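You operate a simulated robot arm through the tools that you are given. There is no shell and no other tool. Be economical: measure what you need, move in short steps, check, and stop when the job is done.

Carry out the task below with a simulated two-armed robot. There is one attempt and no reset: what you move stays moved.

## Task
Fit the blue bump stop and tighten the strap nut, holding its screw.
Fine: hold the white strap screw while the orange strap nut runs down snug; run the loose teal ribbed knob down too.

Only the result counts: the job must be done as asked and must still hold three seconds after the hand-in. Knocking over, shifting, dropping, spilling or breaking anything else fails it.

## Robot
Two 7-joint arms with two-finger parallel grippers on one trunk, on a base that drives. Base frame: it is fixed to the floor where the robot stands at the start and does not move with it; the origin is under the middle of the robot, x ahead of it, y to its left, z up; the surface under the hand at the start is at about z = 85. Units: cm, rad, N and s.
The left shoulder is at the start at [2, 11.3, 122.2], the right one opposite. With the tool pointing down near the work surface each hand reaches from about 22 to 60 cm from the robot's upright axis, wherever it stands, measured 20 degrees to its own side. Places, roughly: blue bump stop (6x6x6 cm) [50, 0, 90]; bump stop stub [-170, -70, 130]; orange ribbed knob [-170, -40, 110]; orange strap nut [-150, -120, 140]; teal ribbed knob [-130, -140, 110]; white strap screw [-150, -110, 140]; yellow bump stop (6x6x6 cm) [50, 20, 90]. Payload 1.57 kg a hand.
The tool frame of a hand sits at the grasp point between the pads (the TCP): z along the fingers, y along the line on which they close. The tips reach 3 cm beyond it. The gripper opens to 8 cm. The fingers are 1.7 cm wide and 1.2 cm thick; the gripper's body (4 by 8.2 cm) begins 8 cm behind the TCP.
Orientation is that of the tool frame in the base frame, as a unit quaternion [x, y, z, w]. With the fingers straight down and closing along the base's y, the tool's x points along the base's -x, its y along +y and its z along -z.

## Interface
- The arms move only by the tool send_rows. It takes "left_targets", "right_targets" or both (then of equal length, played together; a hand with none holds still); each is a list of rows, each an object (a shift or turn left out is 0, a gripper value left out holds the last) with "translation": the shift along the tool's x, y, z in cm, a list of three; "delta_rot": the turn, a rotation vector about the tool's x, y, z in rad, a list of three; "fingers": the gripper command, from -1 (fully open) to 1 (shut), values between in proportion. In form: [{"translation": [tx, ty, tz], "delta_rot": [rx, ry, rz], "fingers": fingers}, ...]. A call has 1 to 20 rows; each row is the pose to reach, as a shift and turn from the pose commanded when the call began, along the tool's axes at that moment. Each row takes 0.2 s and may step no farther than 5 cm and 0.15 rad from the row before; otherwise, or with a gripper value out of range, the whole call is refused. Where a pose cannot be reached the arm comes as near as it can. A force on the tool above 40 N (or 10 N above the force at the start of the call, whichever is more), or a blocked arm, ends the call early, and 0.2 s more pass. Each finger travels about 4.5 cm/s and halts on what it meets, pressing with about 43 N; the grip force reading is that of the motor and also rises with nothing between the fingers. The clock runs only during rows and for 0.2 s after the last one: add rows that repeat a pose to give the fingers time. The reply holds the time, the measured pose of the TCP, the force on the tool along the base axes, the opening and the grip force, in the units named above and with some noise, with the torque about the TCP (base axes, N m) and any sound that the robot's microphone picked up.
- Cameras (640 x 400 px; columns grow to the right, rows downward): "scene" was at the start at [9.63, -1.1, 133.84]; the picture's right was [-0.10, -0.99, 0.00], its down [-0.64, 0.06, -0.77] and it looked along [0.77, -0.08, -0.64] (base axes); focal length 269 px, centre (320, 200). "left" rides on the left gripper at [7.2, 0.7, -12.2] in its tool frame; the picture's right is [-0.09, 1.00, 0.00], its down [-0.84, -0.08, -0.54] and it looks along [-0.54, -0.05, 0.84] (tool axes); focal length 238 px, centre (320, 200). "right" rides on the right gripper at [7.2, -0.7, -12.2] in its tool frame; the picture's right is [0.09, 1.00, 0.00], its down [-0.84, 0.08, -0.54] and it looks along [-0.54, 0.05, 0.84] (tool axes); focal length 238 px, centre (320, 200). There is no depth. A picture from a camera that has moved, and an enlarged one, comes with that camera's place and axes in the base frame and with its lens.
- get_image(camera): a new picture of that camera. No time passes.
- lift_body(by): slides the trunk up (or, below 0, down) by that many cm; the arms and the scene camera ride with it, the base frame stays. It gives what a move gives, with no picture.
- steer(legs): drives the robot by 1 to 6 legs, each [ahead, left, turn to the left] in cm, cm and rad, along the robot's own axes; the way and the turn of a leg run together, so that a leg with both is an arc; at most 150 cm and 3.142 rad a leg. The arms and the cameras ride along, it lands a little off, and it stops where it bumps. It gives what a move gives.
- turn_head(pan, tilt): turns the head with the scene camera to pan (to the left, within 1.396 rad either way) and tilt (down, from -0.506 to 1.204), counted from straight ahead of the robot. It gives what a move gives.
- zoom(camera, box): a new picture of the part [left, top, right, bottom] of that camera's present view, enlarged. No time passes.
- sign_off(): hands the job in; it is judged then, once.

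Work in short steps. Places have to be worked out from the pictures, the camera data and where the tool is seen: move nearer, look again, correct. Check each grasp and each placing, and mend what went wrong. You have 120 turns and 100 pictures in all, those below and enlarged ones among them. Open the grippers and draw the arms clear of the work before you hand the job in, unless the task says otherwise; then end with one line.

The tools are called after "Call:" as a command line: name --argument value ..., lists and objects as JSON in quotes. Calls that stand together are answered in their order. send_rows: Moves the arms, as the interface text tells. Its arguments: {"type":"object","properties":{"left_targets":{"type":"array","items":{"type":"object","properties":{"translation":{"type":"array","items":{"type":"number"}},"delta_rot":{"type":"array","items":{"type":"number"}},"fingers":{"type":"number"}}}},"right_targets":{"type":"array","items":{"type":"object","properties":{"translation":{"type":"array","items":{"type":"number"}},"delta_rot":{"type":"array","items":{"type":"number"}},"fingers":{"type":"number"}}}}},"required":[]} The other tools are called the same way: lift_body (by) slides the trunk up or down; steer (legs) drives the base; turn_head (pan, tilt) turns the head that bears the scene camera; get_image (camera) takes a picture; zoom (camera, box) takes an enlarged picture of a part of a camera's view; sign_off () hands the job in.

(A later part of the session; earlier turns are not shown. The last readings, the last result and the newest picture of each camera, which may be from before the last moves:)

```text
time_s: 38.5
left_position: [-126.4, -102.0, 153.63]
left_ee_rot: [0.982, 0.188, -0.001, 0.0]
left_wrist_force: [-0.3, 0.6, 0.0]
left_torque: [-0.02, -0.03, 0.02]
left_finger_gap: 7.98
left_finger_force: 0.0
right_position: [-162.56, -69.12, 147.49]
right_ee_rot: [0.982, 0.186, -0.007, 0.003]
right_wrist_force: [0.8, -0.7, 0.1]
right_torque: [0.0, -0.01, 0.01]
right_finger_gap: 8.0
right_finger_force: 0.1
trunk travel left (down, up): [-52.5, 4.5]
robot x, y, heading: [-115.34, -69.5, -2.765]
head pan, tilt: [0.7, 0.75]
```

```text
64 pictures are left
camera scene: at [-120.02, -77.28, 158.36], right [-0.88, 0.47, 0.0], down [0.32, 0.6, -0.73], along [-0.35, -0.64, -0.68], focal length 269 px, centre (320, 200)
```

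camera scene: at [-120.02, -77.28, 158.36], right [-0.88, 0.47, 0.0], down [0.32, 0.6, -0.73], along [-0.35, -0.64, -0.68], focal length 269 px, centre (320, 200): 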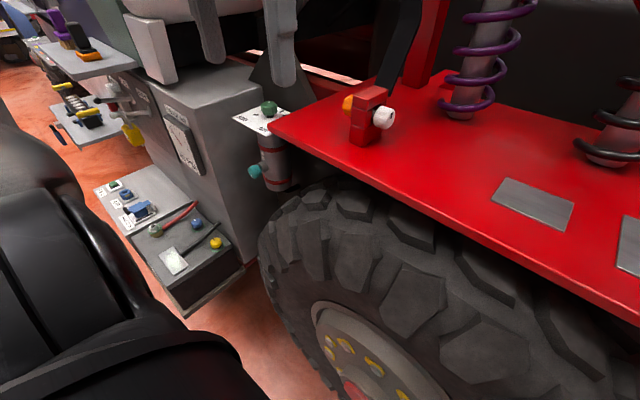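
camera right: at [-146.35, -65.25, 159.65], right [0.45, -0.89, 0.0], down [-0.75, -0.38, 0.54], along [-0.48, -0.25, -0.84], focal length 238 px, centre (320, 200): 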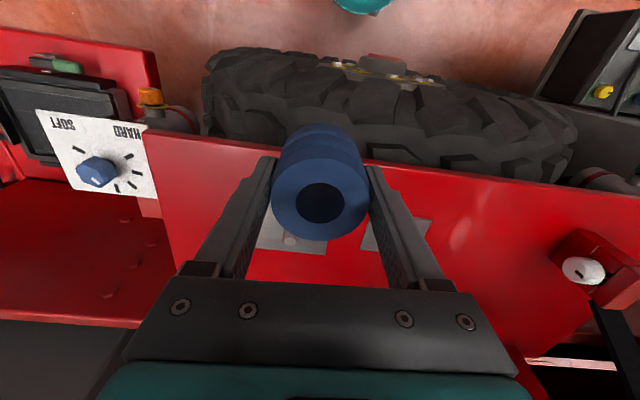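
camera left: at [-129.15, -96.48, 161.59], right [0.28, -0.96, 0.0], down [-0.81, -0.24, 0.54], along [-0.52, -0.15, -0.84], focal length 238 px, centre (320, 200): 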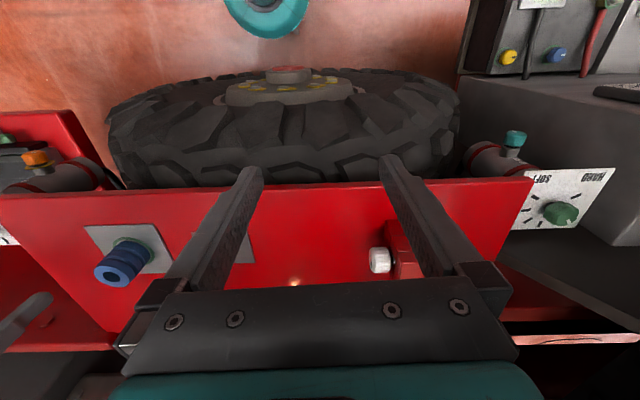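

The side box below is left at around (-94,-148), so I'll stand near (-101,-106) facing about -x. First retract the right hand, then shift left in parallel with the truck, then turn.

Call:
send_rows --right_targets '[{"translation": [4, 0, -2]}, {"translation": [8, 0, -4]}, {"translation": [12, 0, -6]}, {"translation": [16, 0, -6]}]'

Call:
steer --legs '[[-5, 0, 0], [0, 39, 0], [0, 0, -0.35], [4, 0, 0]]'

Call:
turn_head --pan 0.25 --tilt 0.6

Call:
get_image --camera "scene"

```text
time_s: 39.5
left_position: [-126.29, -101.88, 153.56]
left_ee_rot: [0.982, 0.187, -0.001, 0.0]
left_wrist_force: [0.4, 0.0, 0.6]
left_torque: [0.02, 0.03, -0.01]
left_finger_gap: 7.99
left_finger_force: 0.0
right_position: [-147.42, -63.34, 153.1]
right_ee_rot: [0.983, 0.186, -0.007, 0.003]
right_wrist_force: [-0.3, 0.6, -0.5]
right_torque: [0.0, 0.0, 0.0]
right_finger_gap: 7.98
right_finger_force: 0.0
trunk travel left (down, up): [-52.5, 4.5]
robot x, y, heading: [-115.3, -69.26, -2.766]
head pan, tilt: [0.7, 0.75]
```

```text
time_s: 44.0
left_position: [-121.39, -131.03, 153.45]
left_ee_rot: [1.0, 0.016, -0.002, 0.0]
left_wrist_force: [-0.2, 0.5, -0.4]
left_torque: [0.0, 0.01, 0.04]
left_finger_gap: 8.01
left_finger_force: 0.0
right_position: [-128.24, -87.76, 153.18]
right_ee_rot: [1.0, 0.015, -0.008, 0.002]
right_wrist_force: [-0.3, 0.5, 0.8]
right_torque: [-0.01, -0.04, 0.02]
right_finger_gap: 8.01
right_finger_force: 0.0
trunk travel left (down, up): [-52.5, 4.5]
robot x, y, heading: [-99.7, -104.1, -3.107]
head pan, tilt: [0.7, 0.75]
```

```text
time_s: 44.9
left_position: [-121.28, -131.03, 153.56]
left_ee_rot: [1.0, 0.017, 0.0, 0.0]
left_wrist_force: [0.6, 0.0, 0.1]
left_torque: [0.0, -0.03, -0.05]
left_finger_gap: 8.0
left_finger_force: 0.2
right_position: [-128.17, -87.7, 153.25]
right_ee_rot: [1.0, 0.015, -0.008, 0.002]
right_wrist_force: [0.6, 0.5, -0.6]
right_torque: [0.0, 0.05, 0.02]
right_finger_gap: 8.02
right_finger_force: 0.0
trunk travel left (down, up): [-52.5, 4.5]
robot x, y, heading: [-99.85, -104.23, -3.112]
head pan, tilt: [0.25, 0.6]
```

```text
63 pictures are left
camera scene: at [-109.26, -106.93, 159.65], right [-0.28, 0.96, 0.0], down [0.54, 0.16, -0.83], along [-0.79, -0.23, -0.56], focal length 269 px, centre (320, 200)
```

scene: 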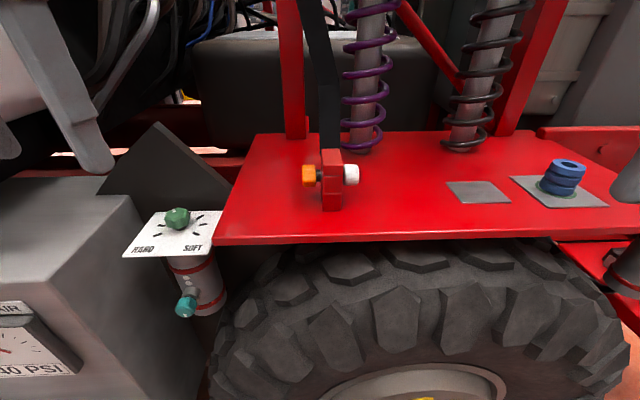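

Clear view of nut, screw and teal knob. Zoom in on the block.

Call:
zoom --camera "scene" --box '[290, 140, 380, 220]'

Call:
zoom --camera "scene" --box '[120, 195, 240, 325]'

```text
5.00 times, centred on (335, 180) of scene
camera zoom: at [-109.26, -106.93, 159.65], right [-0.28, 0.96, 0.0], down [0.54, 0.16, -0.83], along [-0.79, -0.23, -0.56], focal length 1343 px, centre (245, 300)
```

zoom: 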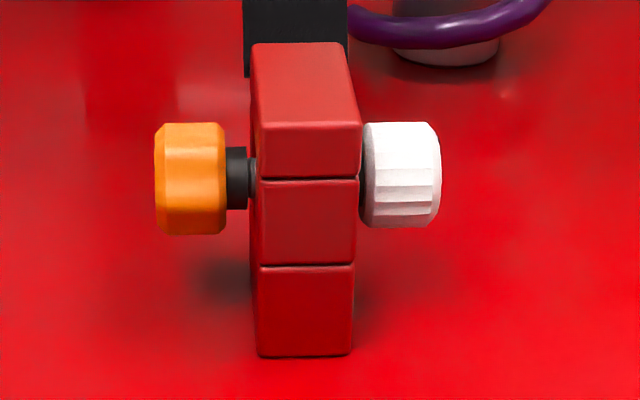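

```text
3.08 times, centred on (180, 260) of scene
camera zoom: at [-109.26, -106.93, 159.65], right [-0.28, 0.96, 0.0], down [0.54, 0.16, -0.83], along [-0.79, -0.23, -0.56], focal length 827 px, centre (751, 15)
```

zoom: 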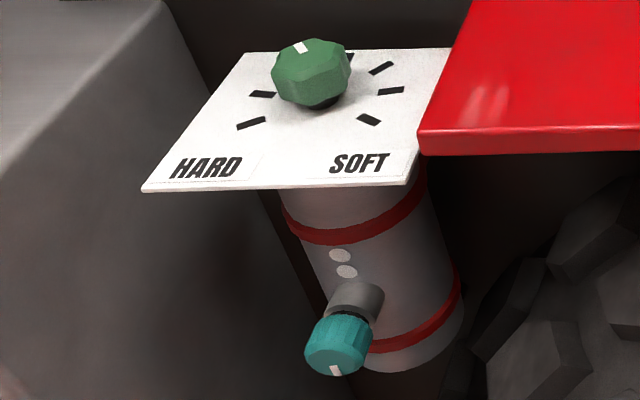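

Nut ≈ (-150, -120.7, 135.7), bolt axis direction (nut→screw) ≈ (-0.33, 0.94, 0). I'll turn the left hand so its fingers point along that axis, well left of/above the nut.

Call:
send_rows --left_targets '[{"translation": [-1.7, -0.3, 0.3], "delta_rot": [0.1415, -0.0217, -0.0217]}, {"translation": [-3.4, -0.6, 0.6], "delta_rot": [0.2831, -0.0434, -0.0434]}, {"translation": [-5.1, -0.9, 0.9], "delta_rot": [0.4246, -0.065, -0.065]}, {"translation": [-6.8, -1.2, 1.2], "delta_rot": [0.5662, -0.0867, -0.0867]}, {"translation": [-8.5, -1.5, 1.5], "delta_rot": [0.7077, -0.1084, -0.1084]}, {"translation": [-10.2, -1.8, 1.8], "delta_rot": [0.8493, -0.1301, -0.1301]}, {"translation": [-11.9, -2.1, 2.1], "delta_rot": [0.9908, -0.1518, -0.1518]}, {"translation": [-13.6, -2.4, 2.4], "delta_rot": [1.1324, -0.1735, -0.1735]}, {"translation": [-15.3, -2.7, 2.7], "delta_rot": [1.2739, -0.1951, -0.1951]}, {"translation": [-17, -3, 3], "delta_rot": [1.4155, -0.2168, -0.2168]}, {"translation": [-18.6, -3.3, 3.3], "delta_rot": [1.557, -0.2385, -0.2385]}, {"translation": [-18.6, -3.3, 3.3], "delta_rot": [1.557, -0.2385, -0.2385]}]'

Call:
get_image --camera "scene"

```text
time_s: 47.5
left_position: [-140.04, -128.53, 150.51]
left_ee_rot: [-0.696, -0.118, 0.121, 0.697]
left_wrist_force: [-0.8, 0.3, 0.5]
left_torque: [-0.01, -0.01, 0.02]
left_finger_gap: 7.98
left_finger_force: 0.1
right_position: [-128.28, -87.64, 153.2]
right_ee_rot: [1.0, 0.016, -0.007, 0.001]
right_wrist_force: [0.1, 0.2, 0.3]
right_torque: [-0.01, 0.0, 0.03]
right_finger_gap: 8.0
right_finger_force: 0.1
trunk travel left (down, up): [-52.5, 4.5]
robot x, y, heading: [-99.62, -104.21, -3.109]
head pan, tilt: [0.25, 0.6]
```

```text
60 pictures are left
camera scene: at [-109.26, -106.9, 159.66], right [-0.28, 0.96, 0.0], down [0.54, 0.16, -0.83], along [-0.79, -0.23, -0.56], focal length 269 px, centre (320, 200)
```

scene: 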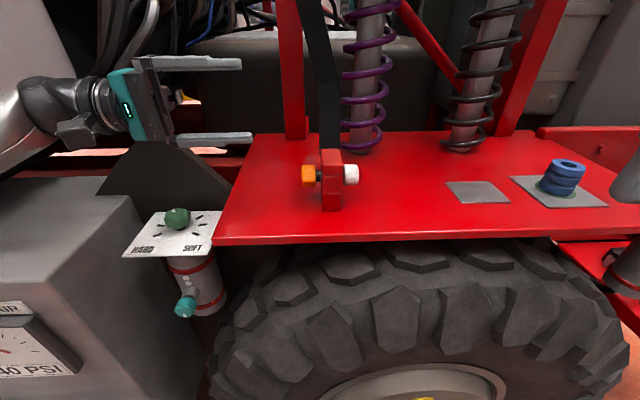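

Left hand is oriented correctly. Now the right hand: turn it so fingers point at the truck (perpendicular to the bolt), closing vertically, with its camera to the right.

Call:
send_rows --right_targets '[{"translation": [-0.775, 0.744, 0.438], "delta_rot": [0.0656, -0.0894, -0.0894]}, {"translation": [-1.55, 1.49, 0.875], "delta_rot": [0.1312, -0.1789, -0.1789]}, {"translation": [-2.33, 2.23, 1.31], "delta_rot": [0.1967, -0.2683, -0.2683]}, {"translation": [-3.1, 2.98, 1.75], "delta_rot": [0.2623, -0.3577, -0.3577]}, {"translation": [-3.88, 3.72, 2.19], "delta_rot": [0.3279, -0.4471, -0.4471]}, {"translation": [-4.65, 4.46, 2.63], "delta_rot": [0.3935, -0.5366, -0.5366]}, {"translation": [-5.43, 5.21, 3.06], "delta_rot": [0.459, -0.626, -0.626]}, {"translation": [-6.2, 5.95, 3.5], "delta_rot": [0.5246, -0.7154, -0.7154]}, {"translation": [-6.98, 6.69, 3.94], "delta_rot": [0.5902, -0.8048, -0.8048]}, {"translation": [-7.75, 7.44, 4.38], "delta_rot": [0.6558, -0.8943, -0.8943]}, {"translation": [-8.53, 8.18, 4.81], "delta_rot": [0.7213, -0.9837, -0.9837]}, {"translation": [-9.3, 8.93, 5.25], "delta_rot": [0.7869, -1.0731, -1.0731]}, {"translation": [-10.1, 9.67, 5.69], "delta_rot": [0.8525, -1.1625, -1.1625]}, {"translation": [-10.85, 10.4, 6.13], "delta_rot": [0.9181, -1.252, -1.252]}, {"translation": [-11.6, 11.15, 6.56], "delta_rot": [0.9836, -1.3414, -1.3414]}, {"translation": [-12.4, 11.9, 7], "delta_rot": [1.0492, -1.4308, -1.4308]}, {"translation": [-12.4, 11.9, 7], "delta_rot": [1.0492, -1.4308, -1.4308]}]'

Call:
get_image --camera "scene"

Call:
get_image --camera "right"

```text
time_s: 51.1
left_position: [-139.84, -128.74, 150.42]
left_ee_rot: [-0.697, -0.118, 0.12, 0.697]
left_wrist_force: [0.5, -0.8, 0.6]
left_torque: [-0.03, -0.01, 0.02]
left_finger_gap: 7.99
left_finger_force: 0.0
right_position: [-140.48, -107.54, 146.81]
right_ee_rot: [-0.439, -0.58, 0.58, 0.367]
right_wrist_force: [1.3, -0.4, 0.5]
right_torque: [0.01, 0.03, 0.01]
right_finger_gap: 8.02
right_finger_force: 0.1
right hand out of reach, approached as far as the arm can: row 10, 11, 12, 13, 14, 15, 16, 17
trunk travel left (down, up): [-52.5, 4.5]
robot x, y, heading: [-100.05, -103.88, -3.107]
head pan, tilt: [0.25, 0.6]
```

```text
59 pictures are left
camera scene: at [-109.14, -107.15, 159.66], right [-0.28, 0.96, 0.0], down [0.54, 0.16, -0.83], along [-0.79, -0.23, -0.56], focal length 269 px, centre (320, 200)
```

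scene: 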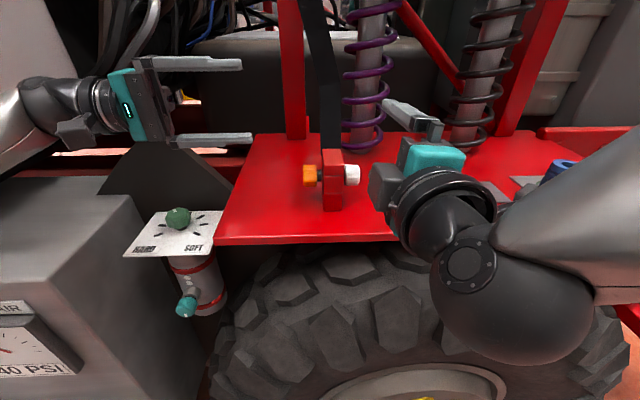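

```text
58 pictures are left
camera right: at [-131.51, -96.61, 147.47], right [0.05, 0.03, -1.0], down [0.8, -0.6, 0.02], along [-0.6, -0.8, -0.05], focal length 238 px, centre (320, 200)
```

right: 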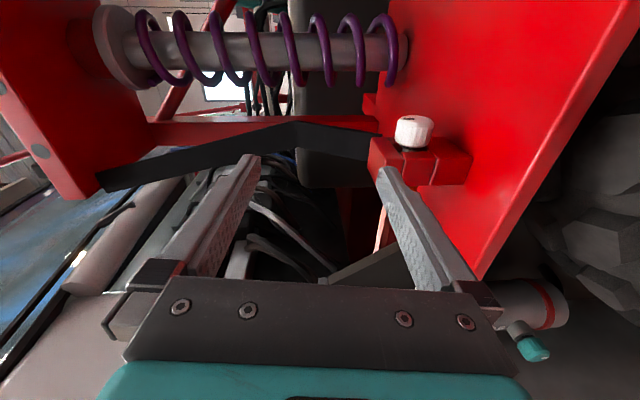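

Orientation nearly as wanted though the arm was near its inner limit. A small probing move forward will show whether commands count from the measured or the requested pose.

Call:
send_rows --right_targets '[{"translation": [0, 2, 2]}, {"translation": [0, 4, 4]}, {"translation": [0, 4, 4]}]'

```text
time_s: 51.9
left_position: [-139.82, -128.58, 150.35]
left_ee_rot: [-0.696, -0.118, 0.12, 0.698]
left_wrist_force: [-0.2, 0.7, 0.8]
left_torque: [-0.02, -0.02, 0.04]
left_finger_gap: 8.0
left_finger_force: 0.1
right_position: [-143.63, -109.86, 142.6]
right_ee_rot: [-0.441, -0.578, 0.579, 0.369]
right_wrist_force: [0.1, 0.1, -0.1]
right_torque: [-0.02, 0.01, 0.0]
right_finger_gap: 8.03
right_finger_force: 0.0
right hand out of reach, approached as far as the arm can: row 2, 3
trunk travel left (down, up): [-52.5, 4.5]
robot x, y, heading: [-99.89, -103.97, -3.109]
head pan, tilt: [0.25, 0.6]
```

Commands count from the measured pose; the wrist roll is at its limit but only ~5° off. Moving down to a pre-grasp 7 cm in front of the screw head.

Call:
send_rows --right_targets '[{"translation": [0.2, 3, 1]}, {"translation": [0.4, 5, 2]}, {"translation": [0.5, 6.3, 2.9]}, {"translation": [0.5, 6.3, 2.9]}]'

Call:
get_image --camera "right"

Call:
get_image --camera "scene"

```text
time_s: 52.9
left_position: [-140.06, -128.35, 150.41]
left_ee_rot: [0.697, 0.118, -0.119, -0.697]
left_wrist_force: [0.0, 0.6, 0.5]
left_torque: [0.03, -0.02, -0.04]
left_finger_gap: 8.02
left_finger_force: 0.0
right_position: [-144.61, -112.65, 137.35]
right_ee_rot: [-0.441, -0.579, 0.579, 0.368]
right_wrist_force: [-0.9, 0.6, 0.2]
right_torque: [-0.01, -0.02, 0.04]
right_finger_gap: 8.0
right_finger_force: 0.1
right hand out of reach, approached as far as the arm can: row 1, 2, 3, 4
trunk travel left (down, up): [-52.5, 4.5]
robot x, y, heading: [-99.96, -104.17, -3.111]
head pan, tilt: [0.25, 0.6]
```

```text
57 pictures are left
camera right: at [-135.71, -101.67, 138.05], right [0.05, 0.03, -1.0], down [0.8, -0.6, 0.03], along [-0.6, -0.8, -0.05], focal length 238 px, centre (320, 200)
```

right: 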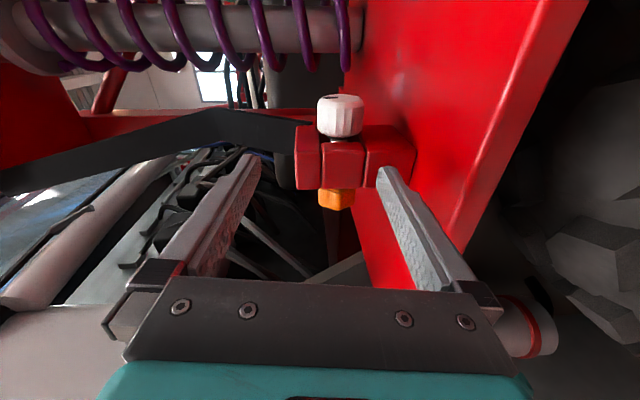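

```text
56 pictures are left
camera scene: at [-109.29, -106.92, 159.65], right [-0.28, 0.96, 0.0], down [0.54, 0.16, -0.83], along [-0.79, -0.23, -0.56], focal length 269 px, centre (320, 200)
```

scene: 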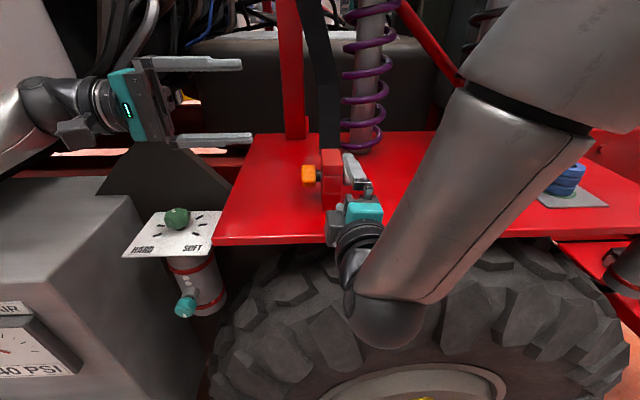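

The forward-pointing pose is blocked by a wrist limit. I'll instead point the right hand down over the screw head closing fore-aft (turn -90° about tool x) while rising clear.

Call:
send_rows --right_targets '[{"translation": [0.5, -2, -0.9]}, {"translation": [1.5, -4, -0.9], "delta_rot": [-0.137, 0.007, -0.004]}, {"translation": [2.5, -6, -0.9], "delta_rot": [-0.275, 0.015, -0.009]}, {"translation": [3, -8, -0.9], "delta_rot": [-0.412, 0.022, -0.013]}, {"translation": [3.5, -9.5, -0.9], "delta_rot": [-0.549, 0.029, -0.018]}, {"translation": [4, -11, -0.9], "delta_rot": [-0.687, 0.036, -0.022]}, {"translation": [4.5, -12, -0.9], "delta_rot": [-0.824, 0.044, -0.026]}, {"translation": [5, -13, -0.9], "delta_rot": [-0.962, 0.051, -0.031]}, {"translation": [5.4, -14, -0.9], "delta_rot": [-1.099, 0.058, -0.035]}, {"translation": [5.8, -15, -0.9], "delta_rot": [-1.236, 0.065, -0.04]}, {"translation": [5.8, -15.2, -0.9], "delta_rot": [-1.374, 0.073, -0.044]}, {"translation": [5.8, -15.2, -0.9], "delta_rot": [-1.511, 0.08, -0.0485]}, {"translation": [5.8, -15.2, -0.9], "delta_rot": [-1.511, 0.08, -0.0485]}]'

Call:
get_image --camera "scene"

```text
time_s: 55.9
left_position: [-139.92, -128.36, 150.43]
left_ee_rot: [0.698, 0.118, -0.119, -0.697]
left_wrist_force: [-0.5, -0.7, -0.1]
left_torque: [0.04, 0.03, -0.02]
left_finger_gap: 8.01
left_finger_force: 0.0
right_position: [-123.2, -107.09, 141.19]
right_ee_rot: [0.593, 0.802, 0.072, -0.034]
right_wrist_force: [0.0, 0.3, 1.3]
right_torque: [0.01, -0.01, -0.01]
right_finger_gap: 8.03
right_finger_force: 0.0
right hand out of reach, approached as far as the arm can: row 6, 7, 8, 9, 10, 11, 12, 13
trunk travel left (down, up): [-52.5, 4.5]
robot x, y, heading: [-99.65, -104.52, -3.105]
head pan, tilt: [0.25, 0.6]
stopped in row 13 (right hand): the arm was blocked; the commanded pose is now the measured one
```

```text
55 pictures are left
camera scene: at [-109.31, -106.9, 159.66], right [-0.28, 0.96, 0.0], down [0.54, 0.16, -0.83], along [-0.79, -0.23, -0.56], focal length 269 px, centre (320, 200)
```

scene: 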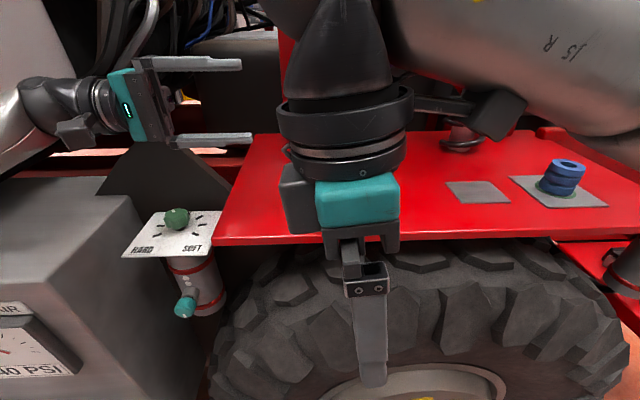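

The arm swung to a close-in pose but is now nearly pointing down with the desired yaw. I'll rise 10 cm, level the tool and extend forward to above the screw head.

Call:
send_rows --right_targets '[{"translation": [0.7, 0.35, -4.8]}, {"translation": [1.4, 0.75, -9.9]}, {"translation": [1.8, -3.5, -10.2], "delta_rot": [0.02, -0.04, 0]}, {"translation": [2.2, -7.7, -10.5], "delta_rot": [0.04, -0.08, 0]}, {"translation": [2.6, -12, -10.7], "delta_rot": [0.06, -0.11, 0]}, {"translation": [3.0, -16.3, -11], "delta_rot": [0.076, -0.14, 0]}, {"translation": [3.4, -20.5, -11.3], "delta_rot": [0.076, -0.14, 0]}, {"translation": [3.8, -24.7, -11.5], "delta_rot": [0.076, -0.14, 0]}, {"translation": [4.2, -29, -11.8], "delta_rot": [0.076, -0.14, 0]}, {"translation": [4.2, -29, -11.8], "delta_rot": [0.076, -0.14, 0]}]'

Call:
get_image --camera "scene"

Call:
get_image --camera "right"

```text
refused: row 2 steps farther than a row can; nothing moved
```

```text
54 pictures are left
camera scene: at [-109.31, -106.9, 159.66], right [-0.28, 0.96, 0.0], down [0.54, 0.16, -0.83], along [-0.79, -0.23, -0.56], focal length 269 px, centre (320, 200)
```

scene: 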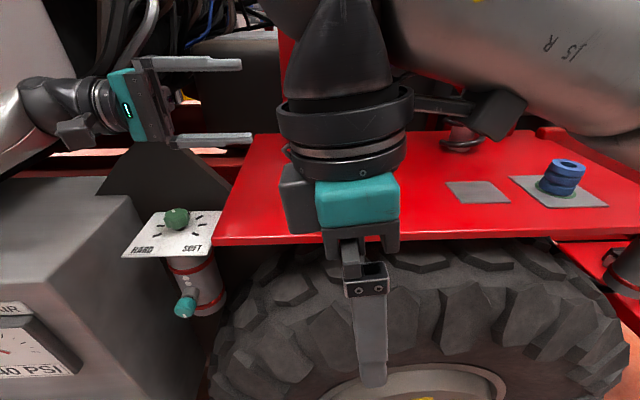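

```text
53 pictures are left
camera right: at [-126.3, -102.52, 154.26], right [0.92, 0.37, 0.09], down [0.3, -0.85, 0.42], along [0.23, -0.36, -0.9], focal length 238 px, centre (320, 200)
```

right: 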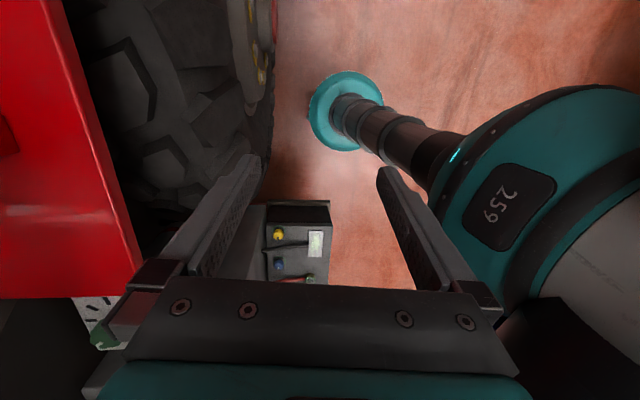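

Step was 5.1 cm; resending within limits.

Call:
send_rows --right_targets '[{"translation": [0.7, 0.35, -4.6]}, {"translation": [1.4, 0.75, -9.2]}, {"translation": [1.8, -3.5, -10.0], "delta_rot": [0.02, -0.04, 0]}, {"translation": [2.2, -7.7, -10.5], "delta_rot": [0.04, -0.08, 0]}, {"translation": [2.6, -12, -10.7], "delta_rot": [0.06, -0.11, 0]}, {"translation": [3.0, -16.3, -11], "delta_rot": [0.076, -0.14, 0]}, {"translation": [3.4, -20.5, -11.3], "delta_rot": [0.076, -0.14, 0]}, {"translation": [3.8, -24.7, -11.5], "delta_rot": [0.076, -0.14, 0]}, {"translation": [4.2, -29, -11.8], "delta_rot": [0.076, -0.14, 0]}, {"translation": [4.2, -29, -11.8], "delta_rot": [0.076, -0.14, 0]}]'

```text
time_s: 58.1
left_position: [-139.97, -128.5, 150.31]
left_ee_rot: [0.697, 0.118, -0.119, -0.697]
left_wrist_force: [0.4, -0.3, 0.3]
left_torque: [-0.02, 0.0, 0.03]
left_finger_gap: 8.0
left_finger_force: 0.1
right_position: [-123.31, -111.13, 145.68]
right_ee_rot: [0.594, 0.804, -0.001, 0.0]
right_wrist_force: [-0.2, -1.0, 0.2]
right_torque: [0.04, 0.03, 0.03]
right_finger_gap: 7.99
right_finger_force: 0.1
right hand out of reach, approached as far as the arm can: row 1, 2, 3, 4, 5, 6, 7, 8, 9, 10
trunk travel left (down, up): [-52.5, 4.5]
robot x, y, heading: [-100.02, -104.25, -3.115]
head pan, tilt: [0.25, 0.6]
```

This branch is joint-limited. A symmetric stance is better: robot facing square to the bolt so each hand comes in along the bolt axis, as worked for the left. First return the right hand to its neutral downward pose.

Call:
send_rows --right_targets '[{"translation": [1.8, 0.2, -0.4], "delta_rot": [0, 0, 0.145]}, {"translation": [3.6, 0.4, -0.8], "delta_rot": [0, 0, 0.29]}, {"translation": [5.4, 0.6, -1.2], "delta_rot": [0, 0, 0.435]}, {"translation": [7.2, 0.8, -1.6], "delta_rot": [0, 0, 0.58]}, {"translation": [9, 1, -2], "delta_rot": [0, 0, 0.725]}, {"translation": [10.8, 1.2, -2.4], "delta_rot": [0, 0, 0.87]}, {"translation": [12.6, 1.4, -2.8], "delta_rot": [0, 0, 1.015]}, {"translation": [14.4, 1.6, -3.2], "delta_rot": [0, 0, 1.16]}, {"translation": [16.2, 1.8, -3.6], "delta_rot": [0, 0, 1.305]}, {"translation": [18, 2, -4], "delta_rot": [0, 0, 1.45]}, {"translation": [19.8, 2.2, -4.4], "delta_rot": [0, 0, 1.595]}, {"translation": [21.6, 2.3, -4.5], "delta_rot": [0, 0, 1.74]}, {"translation": [23.3, 2.3, -4.5], "delta_rot": [0, 0, 1.885]}, {"translation": [23.3, 2.3, -4.5], "delta_rot": [0, 0, 1.885]}]'

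```text
time_s: 61.1
left_position: [-140.17, -128.4, 150.4]
left_ee_rot: [-0.697, -0.118, 0.119, 0.697]
left_wrist_force: [0.0, 0.1, 0.6]
left_torque: [-0.02, 0.03, -0.02]
left_finger_gap: 8.0
left_finger_force: 0.2
right_position: [-127.59, -88.03, 150.02]
right_ee_rot: [1.0, -0.009, 0.0, 0.0]
right_wrist_force: [0.5, 0.1, 0.0]
right_torque: [0.0, -0.04, 0.0]
right_finger_gap: 7.99
right_finger_force: 0.1
trunk travel left (down, up): [-52.5, 4.5]
robot x, y, heading: [-100.02, -104.36, -3.106]
head pan, tilt: [0.25, 0.6]
```

Right hand is neutral. Turn to face square to the bolt (heading ≈ -2.805) and shift to about (-106.5,-101.6).

Call:
steer --legs '[[0, 0, 0.303], [5, -4.7, 0]]'

Call:
turn_head --pan 0.0 --tilt 0.7

Call:
get_image --camera "scene"

```text
time_s: 63.1
left_position: [-137.45, -136.55, 150.3]
left_ee_rot: [0.672, 0.223, -0.222, -0.671]
left_wrist_force: [-0.8, 0.8, 0.1]
left_torque: [0.01, -0.02, 0.03]
left_finger_gap: 7.97
left_finger_force: 0.1
right_position: [-137.55, -94.22, 150.02]
right_ee_rot: [0.99, 0.144, 0.0, 0.0]
right_wrist_force: [1.0, -1.0, 0.3]
right_torque: [0.0, -0.05, 0.0]
right_finger_gap: 8.01
right_finger_force: 0.1
trunk travel left (down, up): [-52.5, 4.5]
robot x, y, heading: [-106.07, -101.68, -2.801]
head pan, tilt: [0.25, 0.6]
```

```text
time_s: 63.9
left_position: [-137.2, -136.66, 150.29]
left_ee_rot: [-0.671, -0.223, 0.223, 0.671]
left_wrist_force: [0.5, 0.8, 1.1]
left_torque: [0.03, 0.02, -0.02]
left_finger_gap: 8.01
left_finger_force: 0.1
right_position: [-137.34, -94.29, 149.95]
right_ee_rot: [0.99, 0.143, -0.001, 0.0]
right_wrist_force: [0.9, 0.1, 0.0]
right_torque: [-0.01, 0.0, -0.01]
right_finger_gap: 7.98
right_finger_force: 0.1
trunk travel left (down, up): [-52.5, 4.5]
robot x, y, heading: [-106.33, -101.38, -2.803]
head pan, tilt: [0.0, 0.7]
```

```text
52 pictures are left
camera scene: at [-115.06, -104.88, 158.79], right [-0.33, 0.94, 0.0], down [0.61, 0.21, -0.77], along [-0.72, -0.25, -0.64], focal length 269 px, centre (320, 200)
```

scene: 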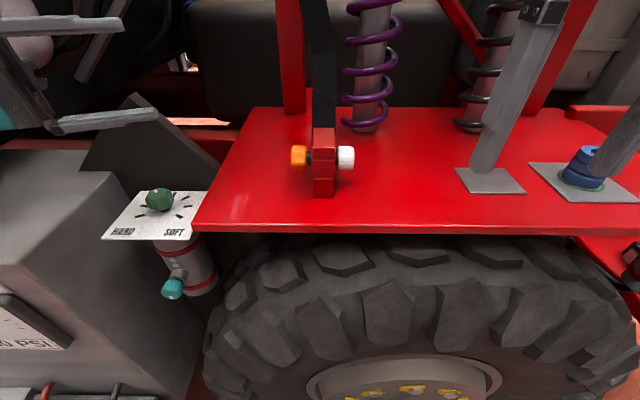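

The view is now square: nut ≈ (-150.1,-120.9), screw ≈ (-152.7,-113.5). Turn the right hand to point left along the bolt (mirror of the left), staying high and right.

Call:
send_rows --right_targets '[{"translation": [-1.2, 0, 0.3], "delta_rot": [-0.143, 0.004, -0.004]}, {"translation": [-2.4, 0.1, 0.5], "delta_rot": [-0.285, 0.007, -0.007]}, {"translation": [-3.6, 0.1, 0.8], "delta_rot": [-0.428, 0.011, -0.011]}, {"translation": [-4.8, 0.2, 1.1], "delta_rot": [-0.571, 0.015, -0.015]}, {"translation": [-6, 0.2, 1.4], "delta_rot": [-0.714, 0.019, -0.019]}, {"translation": [-7.2, 0.3, 1.6], "delta_rot": [-0.856, 0.022, -0.022]}, {"translation": [-8.4, 0.3, 1.9], "delta_rot": [-0.999, 0.026, -0.026]}, {"translation": [-9.6, 0.4, 2.2], "delta_rot": [-1.142, 0.03, -0.03]}, {"translation": [-10.8, 0.4, 2.5], "delta_rot": [-1.285, 0.033, -0.033]}, {"translation": [-12, 0.5, 2.7], "delta_rot": [-1.427, 0.037, -0.037]}, {"translation": [-13.3, 0.5, 3], "delta_rot": [-1.57, 0.041, -0.041]}, {"translation": [-13.3, 0.5, 3], "delta_rot": [-1.57, 0.041, -0.041]}]' --left_targets '[{"translation": [0, 0, 0]}, {"translation": [0, 0, 0]}, {"translation": [0, 0, 0], "delta_rot": [0, 0.1, 0]}, {"translation": [0, 0, 0], "delta_rot": [0, 0.2, 0]}, {"translation": [0, 0, 0], "delta_rot": [0, 0.303, 0]}, {"delta_rot": [0, 0.303, 0]}, {"delta_rot": [0, 0.303, 0]}, {"delta_rot": [0, 0.303, 0]}, {"delta_rot": [0, 0.303, 0]}, {"delta_rot": [0, 0.303, 0]}, {"delta_rot": [0, 0.303, 0]}, {"delta_rot": [0, 0.303, 0]}]'

Call:
get_image --camera "scene"

```text
time_s: 66.5
left_position: [-137.29, -136.53, 150.47]
left_ee_rot: [0.697, 0.119, -0.12, -0.696]
left_wrist_force: [0.0, 0.1, 0.1]
left_torque: [-0.03, -0.02, 0.02]
left_finger_gap: 8.0
left_finger_force: 0.0
right_position: [-150.08, -98.53, 147.12]
right_ee_rot: [0.696, 0.12, 0.119, 0.698]
right_wrist_force: [-0.3, -1.0, -0.5]
right_torque: [0.01, 0.0, 0.0]
right_finger_gap: 8.0
right_finger_force: 0.1
trunk travel left (down, up): [-52.5, 4.5]
robot x, y, heading: [-106.49, -101.28, -2.802]
head pan, tilt: [0.0, 0.7]
```

```text
51 pictures are left
camera scene: at [-115.08, -104.82, 158.79], right [-0.33, 0.94, 0.0], down [0.61, 0.21, -0.77], along [-0.72, -0.25, -0.64], focal length 269 px, centre (320, 200)
```

scene: 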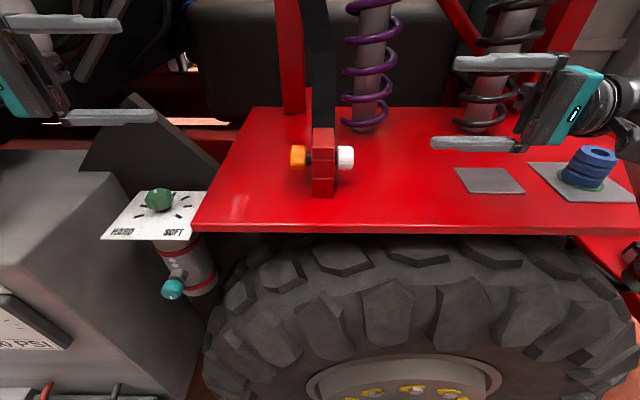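

Both hands are opposed along the bolt. Now bring both to pre-grasp positions at z 135.7, ~6 cm outside the nut and screw.

Call:
send_rows --right_targets '[{"translation": [-1.5, -2, 3]}, {"translation": [-3, -4.5, 5.5]}, {"translation": [-4.5, -7, 5.5]}, {"translation": [-6, -9.2, 5.5]}, {"translation": [-7.5, -11.4, 5.5]}, {"translation": [-7.5, -11.4, 5.5]}]' --left_targets '[{"translation": [-1.4, 2.9, 2.2]}, {"translation": [-2.7, 5.9, 4.4]}, {"translation": [-4.1, 8.8, 6.6]}, {"translation": [-5.5, 11.8, 8.8]}, {"translation": [-6.85, 14.7, 11]}, {"translation": [-6.85, 14.7, 11]}]'

Call:
get_image --camera "scene"

Call:
zoom --camera "scene" --box '[240, 110, 400, 210]'

Call:
get_image --camera "right"

Call:
get_image --camera "left"

```text
time_s: 67.9
left_position: [-147.3, -128.45, 135.62]
left_ee_rot: [-0.697, -0.119, 0.12, 0.697]
left_wrist_force: [1.5, -0.8, 0.0]
left_torque: [-0.01, 0.03, 0.02]
left_finger_gap: 7.99
left_finger_force: 0.0
right_position: [-155.32, -106.39, 135.5]
right_ee_rot: [0.697, 0.12, 0.12, 0.696]
right_wrist_force: [-0.4, -0.8, -1.0]
right_torque: [0.02, 0.02, -0.01]
right_finger_gap: 7.98
right_finger_force: 0.0
trunk travel left (down, up): [-52.5, 4.5]
robot x, y, heading: [-106.4, -101.56, -2.81]
head pan, tilt: [0.0, 0.7]
```

```text
50 pictures are left
camera scene: at [-115.06, -104.87, 158.79], right [-0.33, 0.94, 0.0], down [0.61, 0.21, -0.77], along [-0.72, -0.25, -0.64], focal length 269 px, centre (320, 200)
```

scene: 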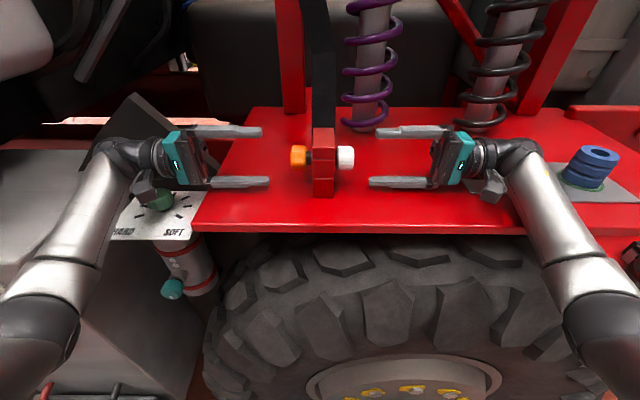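

```text
4.00 times, centred on (320, 160) of scene
camera zoom: at [-115.06, -104.87, 158.79], right [-0.33, 0.94, 0.0], down [0.61, 0.21, -0.77], along [-0.72, -0.25, -0.64], focal length 1075 px, centre (320, 360)
```

zoom: 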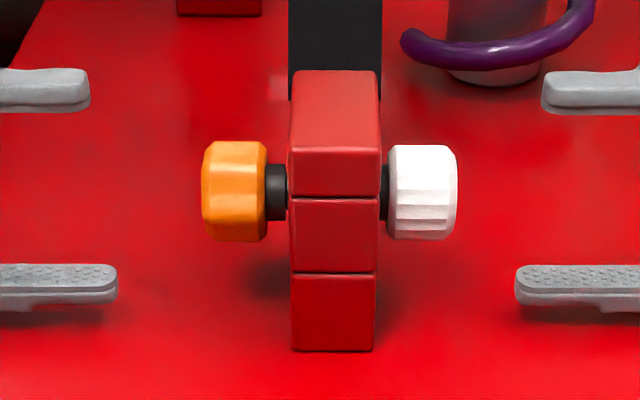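

```text
48 pictures are left
camera right: at [-152.59, -92.52, 134.86], right [0.09, 0.03, 1.0], down [-0.97, 0.23, 0.08], along [-0.23, -0.97, 0.05], focal length 238 px, centre (320, 200)
```

right: 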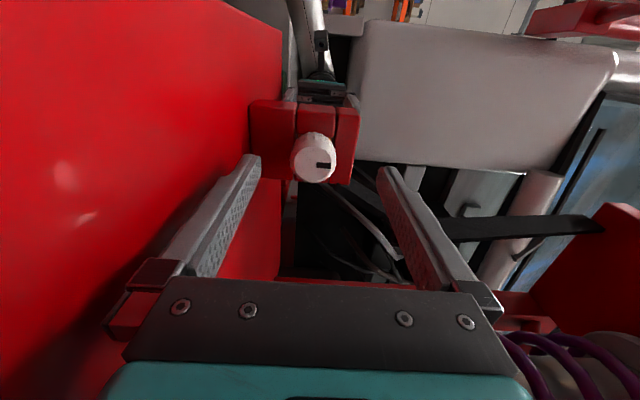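

```text
47 pictures are left
camera left: at [-136.58, -137.51, 134.97], right [-0.09, -0.03, -1.0], down [-0.61, -0.79, 0.08], along [-0.79, 0.61, 0.05], focal length 238 px, centre (320, 200)
```

left: 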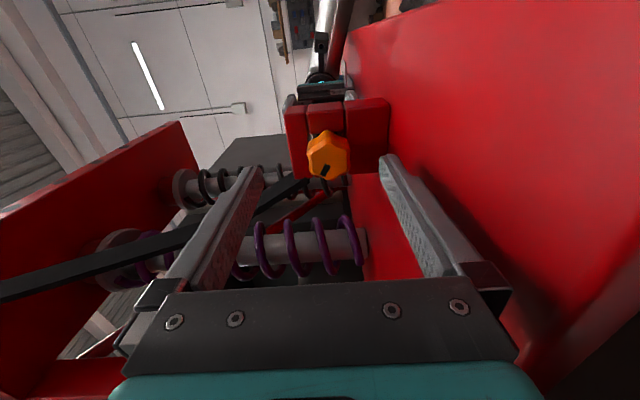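

Wrist views show the axis at z ≈ 135.1 and ~0.8 cm deeper than the TCPs. I'll correct and advance the right hand 6.0 cm and grip the screw head; left corrects laterally only.

Call:
send_rows --right_targets '[{"translation": [-0.8, -0.5, 0]}, {"translation": [-0.85, -0.5, 3]}, {"translation": [-0.85, -0.5, 6]}, {"translation": [-0.85, -0.5, 6]}, {"translation": [-0.85, -0.5, 6], "fingers": 1}, {"translation": [-0.85, -0.5, 6]}, {"translation": [-0.85, -0.5, 6]}, {"translation": [-0.85, -0.5, 6]}, {"translation": [-0.85, -0.5, 6]}]' --left_targets '[{"translation": [-0.8, 0.6, 0]}, {"translation": [-0.8, 0.6, 2]}, {"translation": [-0.8, 0.6, 2]}, {"translation": [-0.8, 0.6, 2]}, {"translation": [-0.8, 0.6, 2]}, {"translation": [-0.8, 0.6, 2]}, {"translation": [-0.8, 0.6, 2]}, {"translation": [-0.8, 0.6, 2]}, {"translation": [-0.8, 0.6, 2]}]'

Call:
zoom --camera "scene" --box '[240, 110, 400, 210]'

Call:
zoom --camera "left" --box '[240, 80, 400, 200]'

```text
time_s: 69.7
left_position: [-148.09, -126.61, 135.24]
left_ee_rot: [0.697, 0.116, -0.121, -0.697]
left_wrist_force: [0.9, 0.2, -0.8]
left_torque: [-0.01, 0.02, -0.01]
left_finger_gap: 8.02
left_finger_force: 0.1
right_position: [-153.83, -111.61, 135.05]
right_ee_rot: [0.708, 0.125, 0.109, 0.687]
right_wrist_force: [3.1, 16.9, -5.8]
right_torque: [-0.32, -0.11, -0.33]
right_finger_gap: 4.02
right_finger_force: 30.1
trunk travel left (down, up): [-52.5, 4.5]
robot x, y, heading: [-106.18, -101.77, -2.807]
head pan, tilt: [0.0, 0.7]
stopped in row 9 (right hand): the force on the tool passed its limit at 42 N (the readings are from after the stop); the commanded pose is now the measured one
```

```text
4.00 times, centred on (320, 160) of scene
camera zoom: at [-114.35, -104.63, 158.78], right [-0.33, 0.94, 0.0], down [0.6, 0.21, -0.77], along [-0.73, -0.25, -0.64], focal length 1075 px, centre (320, 360)
```

zoom: 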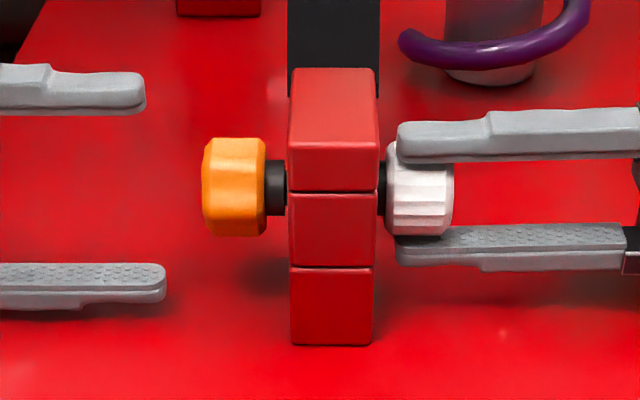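

```text
3.33 times, centred on (320, 140) of left
camera zoom: at [-137.47, -135.66, 134.55], right [-0.09, -0.03, -1.0], down [-0.61, -0.79, 0.08], along [-0.79, 0.62, 0.05], focal length 794 px, centre (320, 400)
```

zoom: 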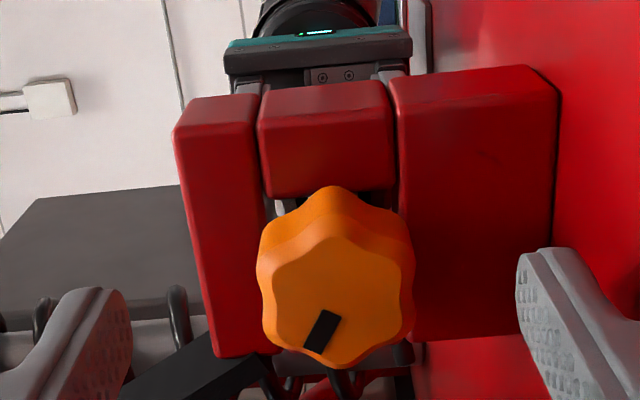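

The screw is gripped (gap 4.02) with some side force. Hold still for a moment to see if it relaxes.

Call:
send_rows --right_targets '[{"translation": [0, 0, 0], "fingers": 1}, {"translation": [0, 0, 0]}, {"translation": [0, 0, 0]}]'

```text
time_s: 70.5
left_position: [-148.27, -126.52, 135.46]
left_ee_rot: [0.699, 0.116, -0.121, -0.696]
left_wrist_force: [0.5, -1.2, 0.4]
left_torque: [0.01, -0.01, -0.02]
left_finger_gap: 8.0
left_finger_force: 0.1
right_position: [-153.82, -111.53, 135.03]
right_ee_rot: [0.707, 0.124, 0.11, 0.688]
right_wrist_force: [7.7, 16.7, -9.3]
right_torque: [-0.63, -0.29, 0.2]
right_finger_gap: 4.02
right_finger_force: 45.1
trunk travel left (down, up): [-52.5, 4.5]
robot x, y, heading: [-106.17, -101.4, -2.806]
head pan, tilt: [0.0, 0.7]
```

About 20 N residual; I'll nudge the hand slightly in the direction of the force to relieve it.

Call:
send_rows --right_targets '[{"translation": [0.1, -0.08, -0.1]}, {"translation": [0.2, -0.15, -0.2]}, {"translation": [0.2, -0.15, -0.2]}]'

```text
time_s: 71.3
left_position: [-148.26, -126.88, 135.29]
left_ee_rot: [0.697, 0.117, -0.122, -0.697]
left_wrist_force: [-0.4, 0.2, -0.1]
left_torque: [0.0, -0.02, -0.03]
left_finger_gap: 8.01
left_finger_force: 0.1
right_position: [-153.91, -111.64, 135.15]
right_ee_rot: [0.707, 0.124, 0.109, 0.688]
right_wrist_force: [-1.0, 25.3, -11.0]
right_torque: [-0.55, -0.29, 0.54]
right_finger_gap: 3.98
right_finger_force: 44.6
trunk travel left (down, up): [-52.5, 4.5]
robot x, y, heading: [-106.45, -101.59, -2.804]
head pan, tilt: [0.0, 0.7]
```

That did not help cleanly. I'll release, re-level the hand's orientation, and regrip better centred.

Call:
send_rows --right_targets '[{"translation": [0, 0, 0], "fingers": -0.2}, {"translation": [0, 0, 0]}, {"translation": [0, 0, 0]}]'

Call:
zoom --camera "right" --box '[240, 80, 400, 200]'

Call:
zoom --camera "scene" --box '[240, 110, 400, 210]'

```text
time_s: 72.1
left_position: [-148.28, -126.79, 135.36]
left_ee_rot: [0.698, 0.117, -0.121, -0.697]
left_wrist_force: [0.3, -0.3, -0.2]
left_torque: [0.04, -0.02, 0.01]
left_finger_gap: 8.0
left_finger_force: 0.0
right_position: [-153.88, -111.58, 135.1]
right_ee_rot: [0.707, 0.124, 0.108, 0.688]
right_wrist_force: [-0.3, 0.8, 0.2]
right_torque: [0.02, 0.01, 0.0]
right_finger_gap: 4.79
right_finger_force: 0.0
trunk travel left (down, up): [-52.5, 4.5]
robot x, y, heading: [-106.39, -101.76, -2.808]
head pan, tilt: [0.0, 0.7]
```

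```text
3.33 times, centred on (320, 140) of right
camera zoom: at [-151.08, -97.77, 134.67], right [0.11, 0.01, 0.99], down [-0.96, 0.24, 0.11], along [-0.24, -0.97, 0.03], focal length 794 px, centre (320, 400)
```

zoom: 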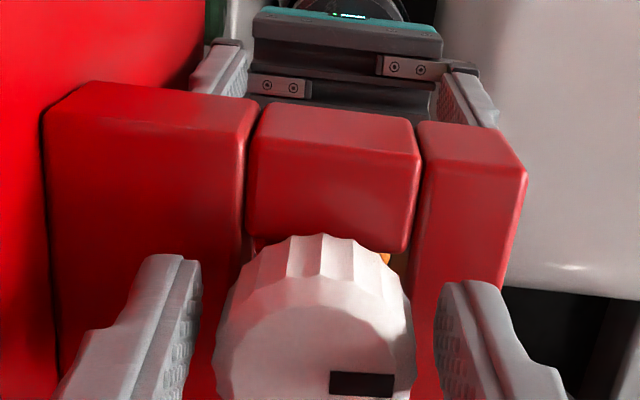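

```text
4.00 times, centred on (320, 160) of scene
camera zoom: at [-114.48, -104.79, 158.84], right [-0.33, 0.94, 0.0], down [0.6, 0.21, -0.77], along [-0.72, -0.25, -0.64], focal length 1075 px, centre (320, 360)
```

zoom: 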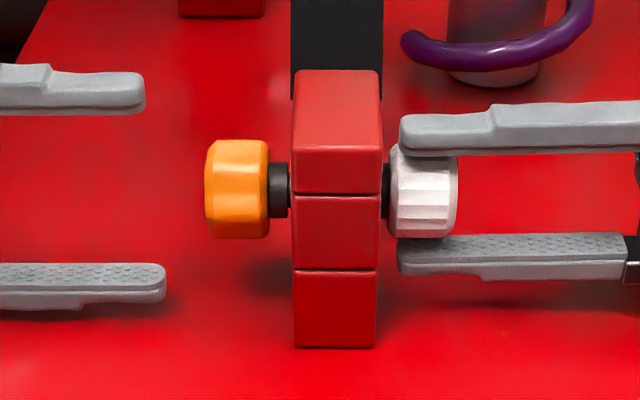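

The hand is well centred on the head. Regrip with a tiny levelling correction.

Call:
send_rows --right_targets '[{"translation": [0, -0.08, 0], "delta_rot": [-0.03, 0, 0]}, {"translation": [0, -0.08, 0], "delta_rot": [-0.03, 0, 0]}, {"translation": [0, -0.08, 0], "delta_rot": [-0.03, 0, 0], "fingers": 1}, {"translation": [0, -0.08, 0], "delta_rot": [-0.03, 0, 0]}, {"translation": [0, -0.08, 0], "delta_rot": [-0.03, 0, 0]}]'

```text
time_s: 73.3
left_position: [-148.1, -126.97, 135.18]
left_ee_rot: [-0.696, -0.117, 0.12, 0.698]
left_wrist_force: [0.1, -0.2, 0.6]
left_torque: [0.01, 0.0, 0.0]
left_finger_gap: 8.01
left_finger_force: 0.0
right_position: [-154.18, -111.59, 135.01]
right_ee_rot: [0.706, 0.128, 0.1, 0.689]
right_wrist_force: [0.8, -2.8, -9.3]
right_torque: [-0.22, -0.09, -0.7]
right_finger_gap: 3.98
right_finger_force: 30.5
trunk travel left (down, up): [-52.5, 4.5]
robot x, y, heading: [-106.47, -101.37, -2.802]
head pan, tilt: [0.0, 0.7]
stopped in row 5 (right hand): the force on the tool passed its limit at 43 N (the readings are from after the stop); the commanded pose is now the measured one
```

Screw is held with small residual force. Left hand: correct laterally (-0.8, +0.25), roll back -2.0 rad first so tightening has room, then look.

Call:
send_rows --left_targets '[{"translation": [-0.8, 0.25, 0], "delta_rot": [0, 0, -0.14]}, {"translation": [-0.8, 0.25, 0], "delta_rot": [0, 0, -0.28]}, {"translation": [-0.8, 0.25, 0], "delta_rot": [0, 0, -0.42]}, {"translation": [-0.8, 0.25, 0], "delta_rot": [0, 0, -0.56]}, {"translation": [-0.8, 0.25, 0], "delta_rot": [0, 0, -0.7]}, {"translation": [-0.8, 0.25, 0], "delta_rot": [0, 0, -0.84]}, {"translation": [-0.8, 0.25, 0], "delta_rot": [0, 0, -0.98]}, {"translation": [-0.8, 0.25, 0], "delta_rot": [0, 0, -1.12]}, {"translation": [-0.8, 0.25, 0], "delta_rot": [0, 0, -1.26]}, {"translation": [-0.8, 0.25, 0], "delta_rot": [0, 0, -1.4]}, {"translation": [-0.8, 0.25, 0], "delta_rot": [0, 0, -1.54]}, {"translation": [-0.8, 0.25, 0], "delta_rot": [0, 0, -1.68]}, {"translation": [-0.8, 0.25, 0], "delta_rot": [0, 0, -1.82]}, {"translation": [-0.8, 0.25, 0], "delta_rot": [0, 0, -1.96]}, {"translation": [-0.8, 0.25, 0], "delta_rot": [0, 0, -1.96]}]'

Call:
get_image --camera "left"

Call:
get_image --camera "scene"

```text
time_s: 76.5
left_position: [-148.96, -127.13, 135.14]
left_ee_rot: [0.29, 0.644, 0.512, -0.488]
left_wrist_force: [-0.5, 1.1, 0.6]
left_torque: [0.02, 0.01, -0.01]
left_finger_gap: 7.99
left_finger_force: 0.1
right_position: [-154.09, -111.54, 135.05]
right_ee_rot: [0.705, 0.127, 0.103, 0.69]
right_wrist_force: [5.2, -0.2, -19.7]
right_torque: [-0.38, -0.28, 0.33]
right_finger_gap: 3.99
right_finger_force: 44.7
trunk travel left (down, up): [-52.5, 4.5]
robot x, y, heading: [-106.5, -101.41, -2.799]
head pan, tilt: [0.0, 0.7]
```

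```text
42 pictures are left
camera left: at [-146.97, -139.3, 141.92], right [0.9, 0.32, 0.29], down [0.41, -0.43, -0.81], along [-0.13, 0.85, -0.52], focal length 238 px, centre (320, 200)
```

left: 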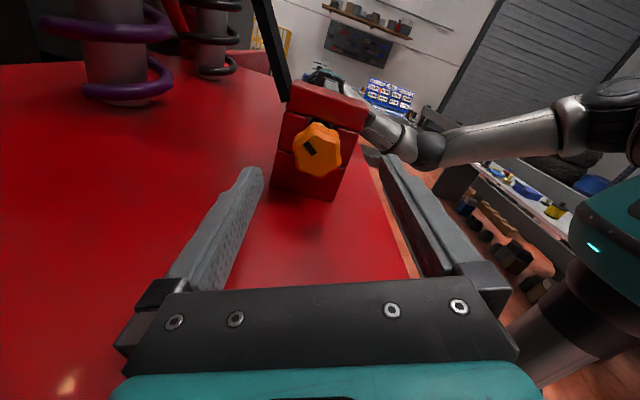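

```text
41 pictures are left
camera scene: at [-114.37, -104.95, 158.84], right [-0.33, 0.94, 0.0], down [0.6, 0.21, -0.77], along [-0.73, -0.25, -0.64], focal length 269 px, centre (320, 200)
```

scene: 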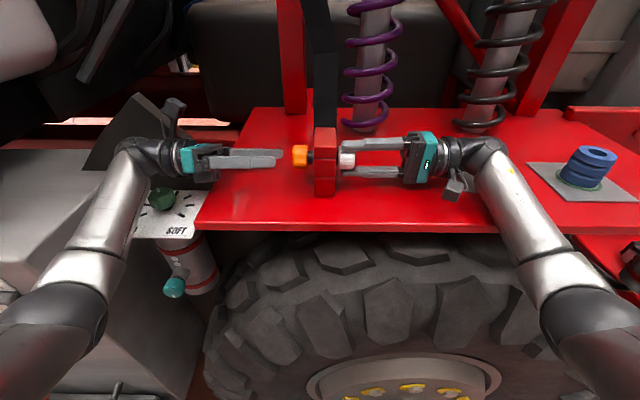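

Roll range is fine. Zoom to fix the nut centre in the rolled view before advancing.

Call:
zoom --camera "left" --box '[260, 100, 380, 200]'

Call:
zoom --camera "scene" --box '[220, 110, 380, 210]'

```text
4.00 times, centred on (320, 150) of left
camera zoom: at [-146.97, -139.3, 141.92], right [0.9, 0.32, 0.29], down [0.41, -0.43, -0.81], along [-0.13, 0.85, -0.52], focal length 953 px, centre (320, 400)
```

zoom: 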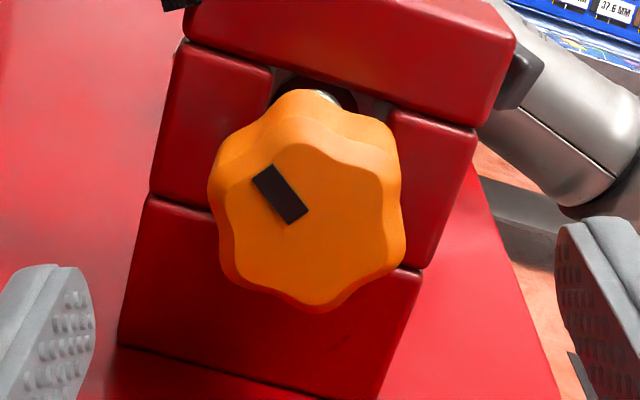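

```text
4.00 times, centred on (300, 160) of scene
camera zoom: at [-114.37, -104.95, 158.84], right [-0.33, 0.94, 0.0], down [0.6, 0.21, -0.77], along [-0.73, -0.25, -0.64], focal length 1075 px, centre (400, 360)
```

zoom: 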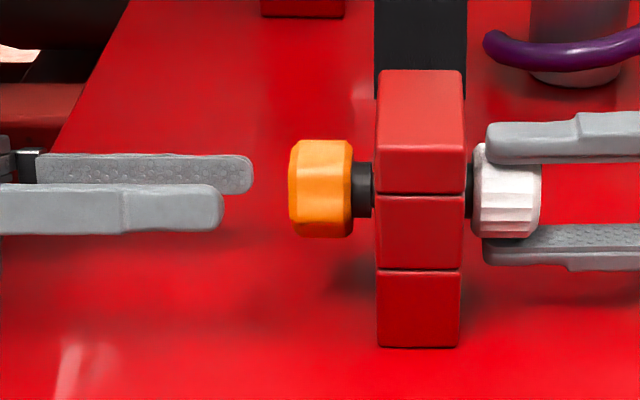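

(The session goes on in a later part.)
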